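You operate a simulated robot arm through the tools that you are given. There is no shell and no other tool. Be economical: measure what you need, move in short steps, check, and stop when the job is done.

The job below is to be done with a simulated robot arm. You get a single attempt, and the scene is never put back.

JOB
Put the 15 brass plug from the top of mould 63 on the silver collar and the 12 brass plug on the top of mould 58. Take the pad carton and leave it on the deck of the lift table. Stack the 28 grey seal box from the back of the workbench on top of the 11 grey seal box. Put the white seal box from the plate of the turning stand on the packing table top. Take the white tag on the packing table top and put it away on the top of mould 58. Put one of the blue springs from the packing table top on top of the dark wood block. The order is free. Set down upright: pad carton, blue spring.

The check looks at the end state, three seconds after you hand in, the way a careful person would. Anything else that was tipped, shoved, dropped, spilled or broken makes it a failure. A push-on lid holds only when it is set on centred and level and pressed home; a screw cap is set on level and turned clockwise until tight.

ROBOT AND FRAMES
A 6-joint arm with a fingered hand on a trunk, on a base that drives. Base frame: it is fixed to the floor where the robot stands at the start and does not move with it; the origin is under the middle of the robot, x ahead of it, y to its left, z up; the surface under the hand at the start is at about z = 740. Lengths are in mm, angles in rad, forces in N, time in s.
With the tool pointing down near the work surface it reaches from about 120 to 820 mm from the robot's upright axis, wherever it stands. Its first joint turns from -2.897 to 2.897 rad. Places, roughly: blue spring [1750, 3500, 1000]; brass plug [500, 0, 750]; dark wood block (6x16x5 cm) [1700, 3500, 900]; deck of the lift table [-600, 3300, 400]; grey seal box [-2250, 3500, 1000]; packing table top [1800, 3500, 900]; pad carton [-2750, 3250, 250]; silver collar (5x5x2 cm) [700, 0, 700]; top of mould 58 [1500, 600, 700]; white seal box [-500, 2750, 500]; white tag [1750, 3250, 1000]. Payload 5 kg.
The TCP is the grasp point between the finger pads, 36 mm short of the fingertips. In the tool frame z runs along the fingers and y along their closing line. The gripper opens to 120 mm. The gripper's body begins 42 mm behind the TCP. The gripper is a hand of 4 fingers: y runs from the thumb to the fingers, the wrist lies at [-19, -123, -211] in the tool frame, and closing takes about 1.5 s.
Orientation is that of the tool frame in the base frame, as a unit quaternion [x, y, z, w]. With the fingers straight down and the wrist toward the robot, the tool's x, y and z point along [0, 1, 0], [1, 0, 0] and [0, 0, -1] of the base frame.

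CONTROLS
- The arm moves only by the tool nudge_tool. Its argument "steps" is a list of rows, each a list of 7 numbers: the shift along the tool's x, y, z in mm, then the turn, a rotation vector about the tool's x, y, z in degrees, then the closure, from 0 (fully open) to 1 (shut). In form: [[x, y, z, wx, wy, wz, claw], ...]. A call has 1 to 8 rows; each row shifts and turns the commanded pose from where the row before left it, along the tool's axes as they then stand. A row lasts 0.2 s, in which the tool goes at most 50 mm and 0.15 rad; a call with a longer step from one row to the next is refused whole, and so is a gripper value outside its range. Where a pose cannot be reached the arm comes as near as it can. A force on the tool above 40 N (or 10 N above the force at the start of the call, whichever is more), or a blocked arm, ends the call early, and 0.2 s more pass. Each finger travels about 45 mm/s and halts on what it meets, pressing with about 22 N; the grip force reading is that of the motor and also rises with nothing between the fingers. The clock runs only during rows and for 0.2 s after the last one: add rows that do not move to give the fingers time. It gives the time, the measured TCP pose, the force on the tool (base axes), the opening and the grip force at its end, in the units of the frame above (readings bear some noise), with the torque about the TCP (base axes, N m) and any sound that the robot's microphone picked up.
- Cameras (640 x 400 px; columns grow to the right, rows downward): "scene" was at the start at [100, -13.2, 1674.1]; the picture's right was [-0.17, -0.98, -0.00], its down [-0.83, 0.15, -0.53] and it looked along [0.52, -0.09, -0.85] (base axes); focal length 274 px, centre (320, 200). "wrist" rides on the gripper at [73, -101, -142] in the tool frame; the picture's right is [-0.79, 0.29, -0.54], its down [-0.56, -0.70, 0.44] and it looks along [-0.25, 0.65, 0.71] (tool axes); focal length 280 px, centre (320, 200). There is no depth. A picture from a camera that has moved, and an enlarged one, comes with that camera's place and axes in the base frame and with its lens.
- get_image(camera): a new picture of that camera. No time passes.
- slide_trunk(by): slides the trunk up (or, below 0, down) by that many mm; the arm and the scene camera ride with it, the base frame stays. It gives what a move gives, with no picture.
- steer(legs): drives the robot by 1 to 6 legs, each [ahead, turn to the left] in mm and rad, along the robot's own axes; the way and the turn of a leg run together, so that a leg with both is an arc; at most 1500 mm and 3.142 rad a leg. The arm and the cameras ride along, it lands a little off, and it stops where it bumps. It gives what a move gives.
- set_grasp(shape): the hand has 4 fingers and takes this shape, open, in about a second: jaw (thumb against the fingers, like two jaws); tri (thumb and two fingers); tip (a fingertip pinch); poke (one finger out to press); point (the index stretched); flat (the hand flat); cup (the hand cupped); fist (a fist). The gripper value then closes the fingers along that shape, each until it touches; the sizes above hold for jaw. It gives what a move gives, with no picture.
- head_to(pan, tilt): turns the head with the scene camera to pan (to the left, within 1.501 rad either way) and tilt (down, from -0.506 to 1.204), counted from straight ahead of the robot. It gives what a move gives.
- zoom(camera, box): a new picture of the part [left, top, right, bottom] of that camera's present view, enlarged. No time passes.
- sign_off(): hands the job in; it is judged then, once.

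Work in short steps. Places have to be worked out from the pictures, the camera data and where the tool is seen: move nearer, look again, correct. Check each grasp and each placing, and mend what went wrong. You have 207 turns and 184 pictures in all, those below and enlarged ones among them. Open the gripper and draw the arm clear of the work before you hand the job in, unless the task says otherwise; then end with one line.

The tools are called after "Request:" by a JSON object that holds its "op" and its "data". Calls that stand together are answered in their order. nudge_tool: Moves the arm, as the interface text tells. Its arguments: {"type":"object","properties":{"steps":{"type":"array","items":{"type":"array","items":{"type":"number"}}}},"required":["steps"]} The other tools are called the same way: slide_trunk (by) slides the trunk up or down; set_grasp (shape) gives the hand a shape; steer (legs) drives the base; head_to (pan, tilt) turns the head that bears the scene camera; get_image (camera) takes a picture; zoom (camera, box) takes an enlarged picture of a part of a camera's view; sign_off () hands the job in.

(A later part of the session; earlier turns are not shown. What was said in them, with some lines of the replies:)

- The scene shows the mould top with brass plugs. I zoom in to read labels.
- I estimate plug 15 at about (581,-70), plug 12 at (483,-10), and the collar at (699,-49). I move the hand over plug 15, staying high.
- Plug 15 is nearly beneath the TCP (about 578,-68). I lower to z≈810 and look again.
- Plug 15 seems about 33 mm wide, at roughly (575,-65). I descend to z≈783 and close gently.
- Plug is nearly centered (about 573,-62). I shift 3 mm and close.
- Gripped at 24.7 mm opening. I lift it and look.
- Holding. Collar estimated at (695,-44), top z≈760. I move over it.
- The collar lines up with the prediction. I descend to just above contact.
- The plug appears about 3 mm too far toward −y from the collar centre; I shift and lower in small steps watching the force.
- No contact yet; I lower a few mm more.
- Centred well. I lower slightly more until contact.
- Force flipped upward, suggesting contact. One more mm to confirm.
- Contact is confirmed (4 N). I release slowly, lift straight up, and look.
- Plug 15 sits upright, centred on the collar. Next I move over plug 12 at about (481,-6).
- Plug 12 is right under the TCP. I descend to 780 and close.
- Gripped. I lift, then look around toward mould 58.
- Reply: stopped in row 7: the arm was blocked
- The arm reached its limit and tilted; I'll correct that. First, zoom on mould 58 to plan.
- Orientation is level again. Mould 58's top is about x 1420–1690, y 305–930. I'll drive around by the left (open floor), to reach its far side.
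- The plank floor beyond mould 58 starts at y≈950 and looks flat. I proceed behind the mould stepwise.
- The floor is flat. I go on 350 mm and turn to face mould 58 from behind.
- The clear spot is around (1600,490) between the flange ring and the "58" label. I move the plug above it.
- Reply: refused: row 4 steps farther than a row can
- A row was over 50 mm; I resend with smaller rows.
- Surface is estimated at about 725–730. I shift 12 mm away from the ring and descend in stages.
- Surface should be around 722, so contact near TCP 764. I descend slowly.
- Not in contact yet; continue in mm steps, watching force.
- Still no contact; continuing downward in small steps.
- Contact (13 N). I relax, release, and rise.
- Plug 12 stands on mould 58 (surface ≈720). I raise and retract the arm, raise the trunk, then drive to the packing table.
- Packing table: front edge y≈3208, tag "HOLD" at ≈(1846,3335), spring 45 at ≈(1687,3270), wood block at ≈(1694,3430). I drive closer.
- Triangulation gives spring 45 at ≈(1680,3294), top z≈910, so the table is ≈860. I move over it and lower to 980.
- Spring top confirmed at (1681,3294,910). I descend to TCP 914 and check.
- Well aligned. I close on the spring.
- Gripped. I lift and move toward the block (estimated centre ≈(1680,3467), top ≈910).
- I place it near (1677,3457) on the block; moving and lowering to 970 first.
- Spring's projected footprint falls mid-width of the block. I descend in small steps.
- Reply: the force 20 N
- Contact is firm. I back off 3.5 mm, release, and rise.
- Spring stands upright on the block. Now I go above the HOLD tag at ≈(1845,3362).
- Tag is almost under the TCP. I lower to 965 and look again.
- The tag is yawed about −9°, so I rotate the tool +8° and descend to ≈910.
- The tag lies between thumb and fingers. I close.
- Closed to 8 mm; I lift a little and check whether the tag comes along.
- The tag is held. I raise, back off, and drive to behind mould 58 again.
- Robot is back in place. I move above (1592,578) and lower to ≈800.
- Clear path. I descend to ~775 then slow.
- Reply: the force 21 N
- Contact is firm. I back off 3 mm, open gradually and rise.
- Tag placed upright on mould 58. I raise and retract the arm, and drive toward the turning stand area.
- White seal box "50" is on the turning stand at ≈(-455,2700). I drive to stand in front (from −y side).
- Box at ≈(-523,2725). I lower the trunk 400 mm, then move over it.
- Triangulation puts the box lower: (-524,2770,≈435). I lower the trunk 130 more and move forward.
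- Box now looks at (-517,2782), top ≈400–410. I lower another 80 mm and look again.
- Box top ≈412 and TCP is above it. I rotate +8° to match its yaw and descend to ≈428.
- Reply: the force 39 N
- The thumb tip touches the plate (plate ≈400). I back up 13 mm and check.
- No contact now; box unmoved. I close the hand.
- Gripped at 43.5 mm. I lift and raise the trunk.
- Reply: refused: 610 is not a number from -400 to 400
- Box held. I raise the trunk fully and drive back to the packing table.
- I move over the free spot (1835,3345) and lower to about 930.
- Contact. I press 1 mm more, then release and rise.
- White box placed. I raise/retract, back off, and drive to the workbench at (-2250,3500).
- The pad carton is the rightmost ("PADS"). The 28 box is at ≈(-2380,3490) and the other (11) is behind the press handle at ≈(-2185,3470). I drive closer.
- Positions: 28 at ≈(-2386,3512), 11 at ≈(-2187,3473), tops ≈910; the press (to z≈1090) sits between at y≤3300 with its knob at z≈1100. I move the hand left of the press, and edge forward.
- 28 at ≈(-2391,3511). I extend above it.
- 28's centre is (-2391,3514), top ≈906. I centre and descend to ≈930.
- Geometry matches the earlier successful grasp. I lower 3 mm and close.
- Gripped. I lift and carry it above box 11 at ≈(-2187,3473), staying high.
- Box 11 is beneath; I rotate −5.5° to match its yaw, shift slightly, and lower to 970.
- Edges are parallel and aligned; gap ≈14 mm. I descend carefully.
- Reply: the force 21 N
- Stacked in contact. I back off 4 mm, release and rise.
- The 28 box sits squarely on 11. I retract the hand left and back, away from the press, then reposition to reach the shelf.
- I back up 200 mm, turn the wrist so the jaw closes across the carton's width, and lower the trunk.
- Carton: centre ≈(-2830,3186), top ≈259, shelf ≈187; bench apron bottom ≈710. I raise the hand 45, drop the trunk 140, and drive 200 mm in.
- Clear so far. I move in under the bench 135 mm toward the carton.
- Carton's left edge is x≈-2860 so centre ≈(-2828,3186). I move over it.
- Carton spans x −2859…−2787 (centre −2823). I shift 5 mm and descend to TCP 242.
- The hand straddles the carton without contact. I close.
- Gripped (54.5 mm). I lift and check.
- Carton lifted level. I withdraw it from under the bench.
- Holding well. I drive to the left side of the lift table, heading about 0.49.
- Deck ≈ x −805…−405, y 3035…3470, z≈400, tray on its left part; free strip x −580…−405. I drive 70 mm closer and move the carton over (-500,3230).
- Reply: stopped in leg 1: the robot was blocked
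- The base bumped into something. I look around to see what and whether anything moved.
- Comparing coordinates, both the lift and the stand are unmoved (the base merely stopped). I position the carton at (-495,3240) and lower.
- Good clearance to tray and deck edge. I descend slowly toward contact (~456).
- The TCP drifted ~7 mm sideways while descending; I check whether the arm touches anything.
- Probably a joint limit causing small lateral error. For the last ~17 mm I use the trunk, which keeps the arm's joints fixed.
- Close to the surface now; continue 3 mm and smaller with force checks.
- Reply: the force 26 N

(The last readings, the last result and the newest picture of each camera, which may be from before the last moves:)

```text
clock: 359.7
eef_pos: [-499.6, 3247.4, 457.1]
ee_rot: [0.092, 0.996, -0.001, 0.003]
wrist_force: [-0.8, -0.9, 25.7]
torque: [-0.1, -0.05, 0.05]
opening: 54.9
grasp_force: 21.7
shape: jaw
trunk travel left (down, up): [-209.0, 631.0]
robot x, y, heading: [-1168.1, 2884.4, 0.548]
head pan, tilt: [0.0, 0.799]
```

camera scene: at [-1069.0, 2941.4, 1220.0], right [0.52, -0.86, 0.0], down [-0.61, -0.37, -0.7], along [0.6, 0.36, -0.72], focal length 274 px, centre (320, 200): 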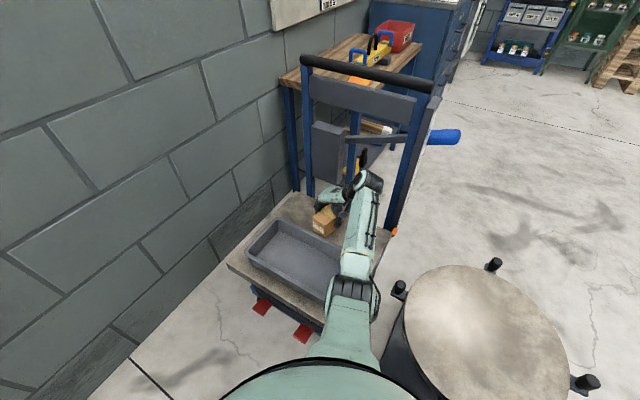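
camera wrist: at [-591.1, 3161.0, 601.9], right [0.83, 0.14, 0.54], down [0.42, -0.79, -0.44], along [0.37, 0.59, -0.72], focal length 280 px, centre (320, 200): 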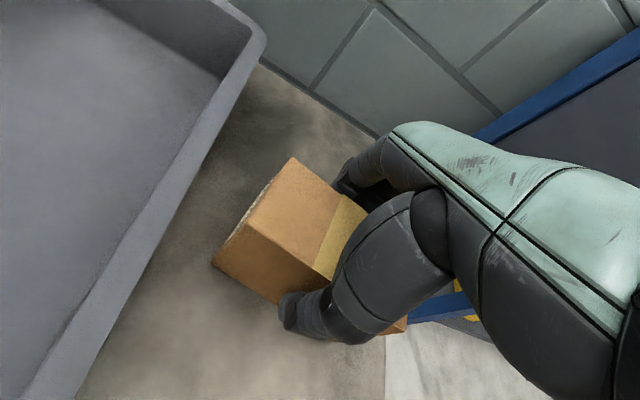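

Contact (25 N). I raise the trunk 4 mm to relax, then open the hand slowly.

Request:
{"op": "slide_trunk", "data": {"by": 4}}

Request:
{"op": "nudge_tool", "data": {"steps": [[0, 0, 0, 0, 0, 0, 0.8], [0, 0, 0, 0, 0, 0, 0.6], [0, 0, 0, 0, 0, 0, 0.4], [0, 0, 0, 0, 0, 0, 0.2], [0, 0, 0, 0, 0, 0, 0.2], [0, 0, 0, 0, 0, 0, 0.2]]}}

Request:
{"op": "slide_trunk", "data": {"by": 150}}

Request:
{"op": "get_image", "data": {"camera": "wrist"}}

Request:
{"op": "get_image", "data": {"camera": "scene"}}

```text
clock: 360.2
eef_pos: [-501.4, 3247.1, 457.6]
ee_rot: [0.094, 0.996, -0.002, 0.002]
wrist_force: [3.3, 1.9, 15.3]
torque: [0.14, -0.17, -0.05]
opening: 55.2
grasp_force: 22.1
shape: jaw
trunk travel left (down, up): [-213.0, 627.0]
robot x, y, heading: [-1163.8, 2884.6, 0.542]
head pan, tilt: [0.0, 0.799]
```

```text
clock: 361.6
eef_pos: [-500.1, 3246.4, 457.2]
ee_rot: [0.092, 0.996, -0.002, 0.001]
wrist_force: [-0.3, -0.2, 0.2]
torque: [0.01, 0.03, -0.01]
opening: 95.3
grasp_force: 0.0
shape: jaw
trunk travel left (down, up): [-213.0, 627.0]
robot x, y, heading: [-1162.9, 2879.9, 0.546]
head pan, tilt: [0.0, 0.799]
```

```text
clock: 363.4
eef_pos: [-500.7, 3246.7, 606.8]
ee_rot: [0.093, 0.996, -0.003, 0.001]
wrist_force: [0.2, 0.6, 0.7]
torque: [-0.01, -0.01, 0.0]
opening: 95.6
grasp_force: 0.1
shape: jaw
trunk travel left (down, up): [-363.0, 477.0]
robot x, y, heading: [-1165.3, 2881.4, 0.551]
head pan, tilt: [0.0, 0.799]
```

```text
56 pictures are left
camera wrist: at [-591.1, 3160.9, 748.9], right [0.83, 0.14, 0.54], down [0.42, -0.79, -0.44], along [0.37, 0.59, -0.72], focal length 280 px, centre (320, 200)
```

wrist: 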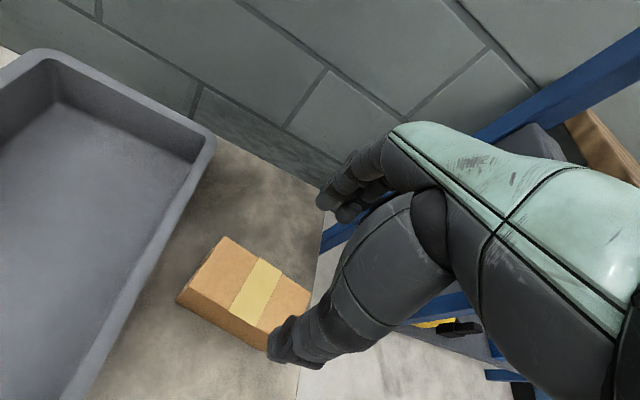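

```text
55 pictures are left
camera scene: at [-1069.2, 2941.2, 1352.9], right [0.52, -0.86, 0.0], down [-0.61, -0.37, -0.7], along [0.6, 0.36, -0.72], focal length 274 px, centre (320, 200)
```

scene: 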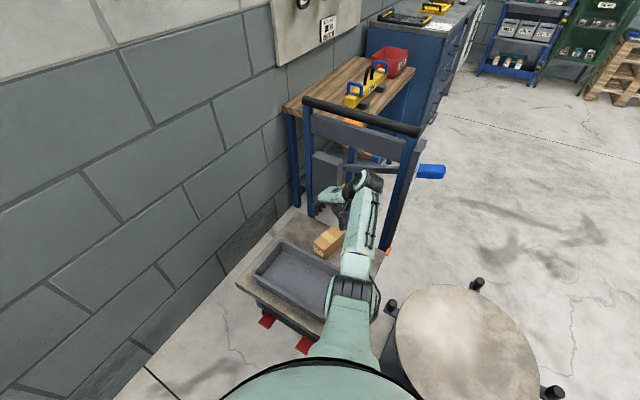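

The carton stands upright on the deck. I raise the trunk and back away, then take a last look.

Request:
{"op": "slide_trunk", "data": {"by": 250}}

Request:
{"op": "steer", "data": {"legs": [[-450, 0]]}}

Request:
{"op": "head_to", "data": {"pan": 0, "tilt": 0.6}}

Request:
{"op": "get_image", "data": {"camera": "scene"}}

```text
clock: 365.9
eef_pos: [-500.1, 3247.5, 855.7]
ee_rot: [0.092, 0.996, -0.003, 0.0]
wrist_force: [0.1, 0.1, 0.4]
torque: [0.01, 0.0, -0.02]
opening: 95.8
grasp_force: 0.1
shape: jaw
trunk travel left (down, up): [-613.0, 227.0]
robot x, y, heading: [-1168.0, 2887.8, 0.544]
head pan, tilt: [0.0, 0.799]
```

```text
clock: 368.9
eef_pos: [-886.4, 3012.4, 856.5]
ee_rot: [0.093, 0.996, -0.003, 0.0]
wrist_force: [-0.3, 0.1, 0.4]
torque: [0.01, -0.02, 0.0]
opening: 95.5
grasp_force: 0.2
shape: jaw
trunk travel left (down, up): [-613.0, 227.0]
robot x, y, heading: [-1553.8, 2655.0, 0.544]
head pan, tilt: [0.0, 0.799]
```

```text
clock: 369.6
eef_pos: [-884.9, 3013.6, 857.7]
ee_rot: [0.093, 0.996, -0.003, 0.001]
wrist_force: [0.8, -0.3, 0.7]
torque: [0.01, 0.02, -0.01]
opening: 95.7
grasp_force: 0.0
shape: jaw
trunk travel left (down, up): [-613.0, 227.0]
robot x, y, heading: [-1550.5, 2652.6, 0.543]
head pan, tilt: [0.0, 0.6]
```

```text
54 pictures are left
camera scene: at [-1448.2, 2712.1, 1619.8], right [0.52, -0.86, 0.0], down [-0.48, -0.29, -0.82], along [0.71, 0.43, -0.57], focal length 274 px, centre (320, 200)
```

scene: 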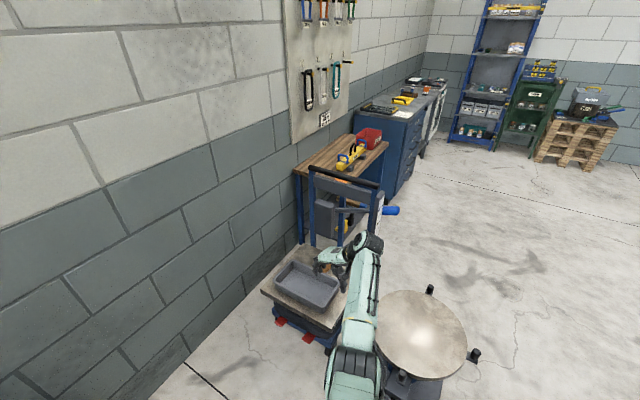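

Request:
{"op": "steer", "data": {"legs": [[-250, 0]]}}

Request:
{"op": "nudge_tool", "data": {"steps": [[0, -45, 0, 0, 0, 0, 0], [0, -45, 0, 0, 0, 0, 0], [0, -45, 0, 0, 0, 0, 0], [0, -45, 0, 0, 0, 0, 0], [0, -45, 0, 0, 0, 0, 0]]}}

Request:
{"op": "zoom", "data": {"camera": "scene", "box": [250, 170, 490, 370]}}

```text
clock: 371.5
eef_pos: [-1100.4, 2885.2, 858.0]
ee_rot: [0.093, 0.996, -0.003, 0.002]
wrist_force: [0.3, -0.1, -0.1]
torque: [0.01, 0.01, 0.01]
opening: 95.9
grasp_force: 0.1
shape: jaw
trunk travel left (down, up): [-613.0, 227.0]
robot x, y, heading: [-1765.0, 2525.6, 0.543]
head pan, tilt: [0.0, 0.6]
```

```text
clock: 372.7
eef_pos: [-1142.6, 2662.9, 858.5]
ee_rot: [0.092, 0.996, -0.001, 0.0]
wrist_force: [-0.4, -0.5, 0.3]
torque: [0.0, -0.02, -0.01]
opening: 119.7
grasp_force: 0.1
shape: jaw
trunk travel left (down, up): [-613.0, 227.0]
robot x, y, heading: [-1764.2, 2525.6, 0.543]
head pan, tilt: [0.0, 0.6]
```

```text
2.00 times, centred on (370, 270) of scene
camera zoom: at [-1662.3, 2581.8, 1620.0], right [0.52, -0.86, 0.0], down [-0.48, -0.29, -0.83], along [0.71, 0.43, -0.56], focal length 549 px, centre (220, 60)
```

zoom: 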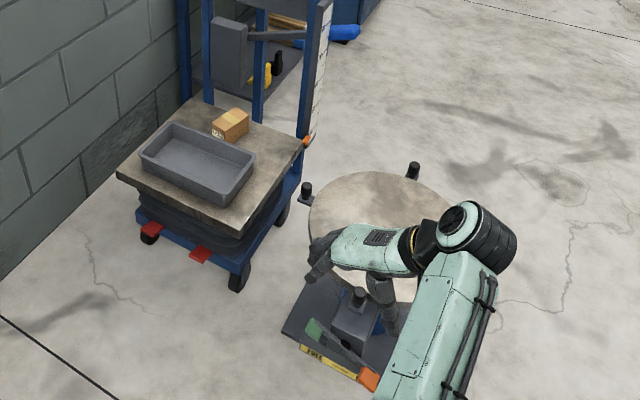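

Carton is fine on the deck. I inspect the stand's lever assembly, near where the base bumped.

Request:
{"op": "zoom", "data": {"camera": "scene", "box": [350, 260, 470, 370]}}

```text
3.64 times, centred on (410, 315) of scene
camera zoom: at [-1662.3, 2581.8, 1620.0], right [0.52, -0.86, 0.0], down [-0.48, -0.29, -0.83], along [0.71, 0.43, -0.56], focal length 998 px, centre (-7, -218)
```

zoom: 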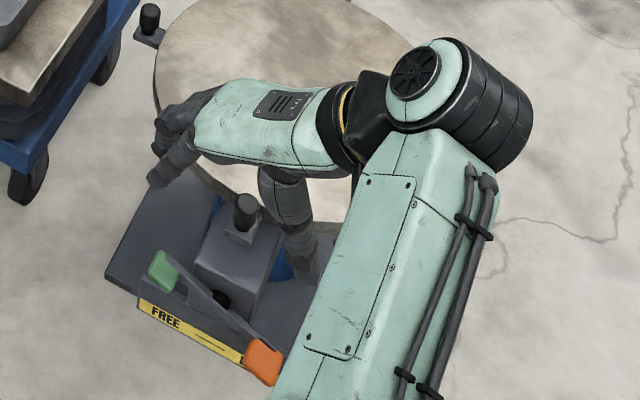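

The lever's green and orange ends project to the same places as in the first pictures, so the stand is unchanged. All seven placings are done, the gripper is open and the arm is clear, so I hand in.

Request:
{"op": "sign_off", "data": {}}

```text
The job is handed in.
```

All the items were placed as asked and the job is handed in. The robot's base bumped something near the turning stand. I compared pictures from before and after, and neither the stand nor the lift table had moved.
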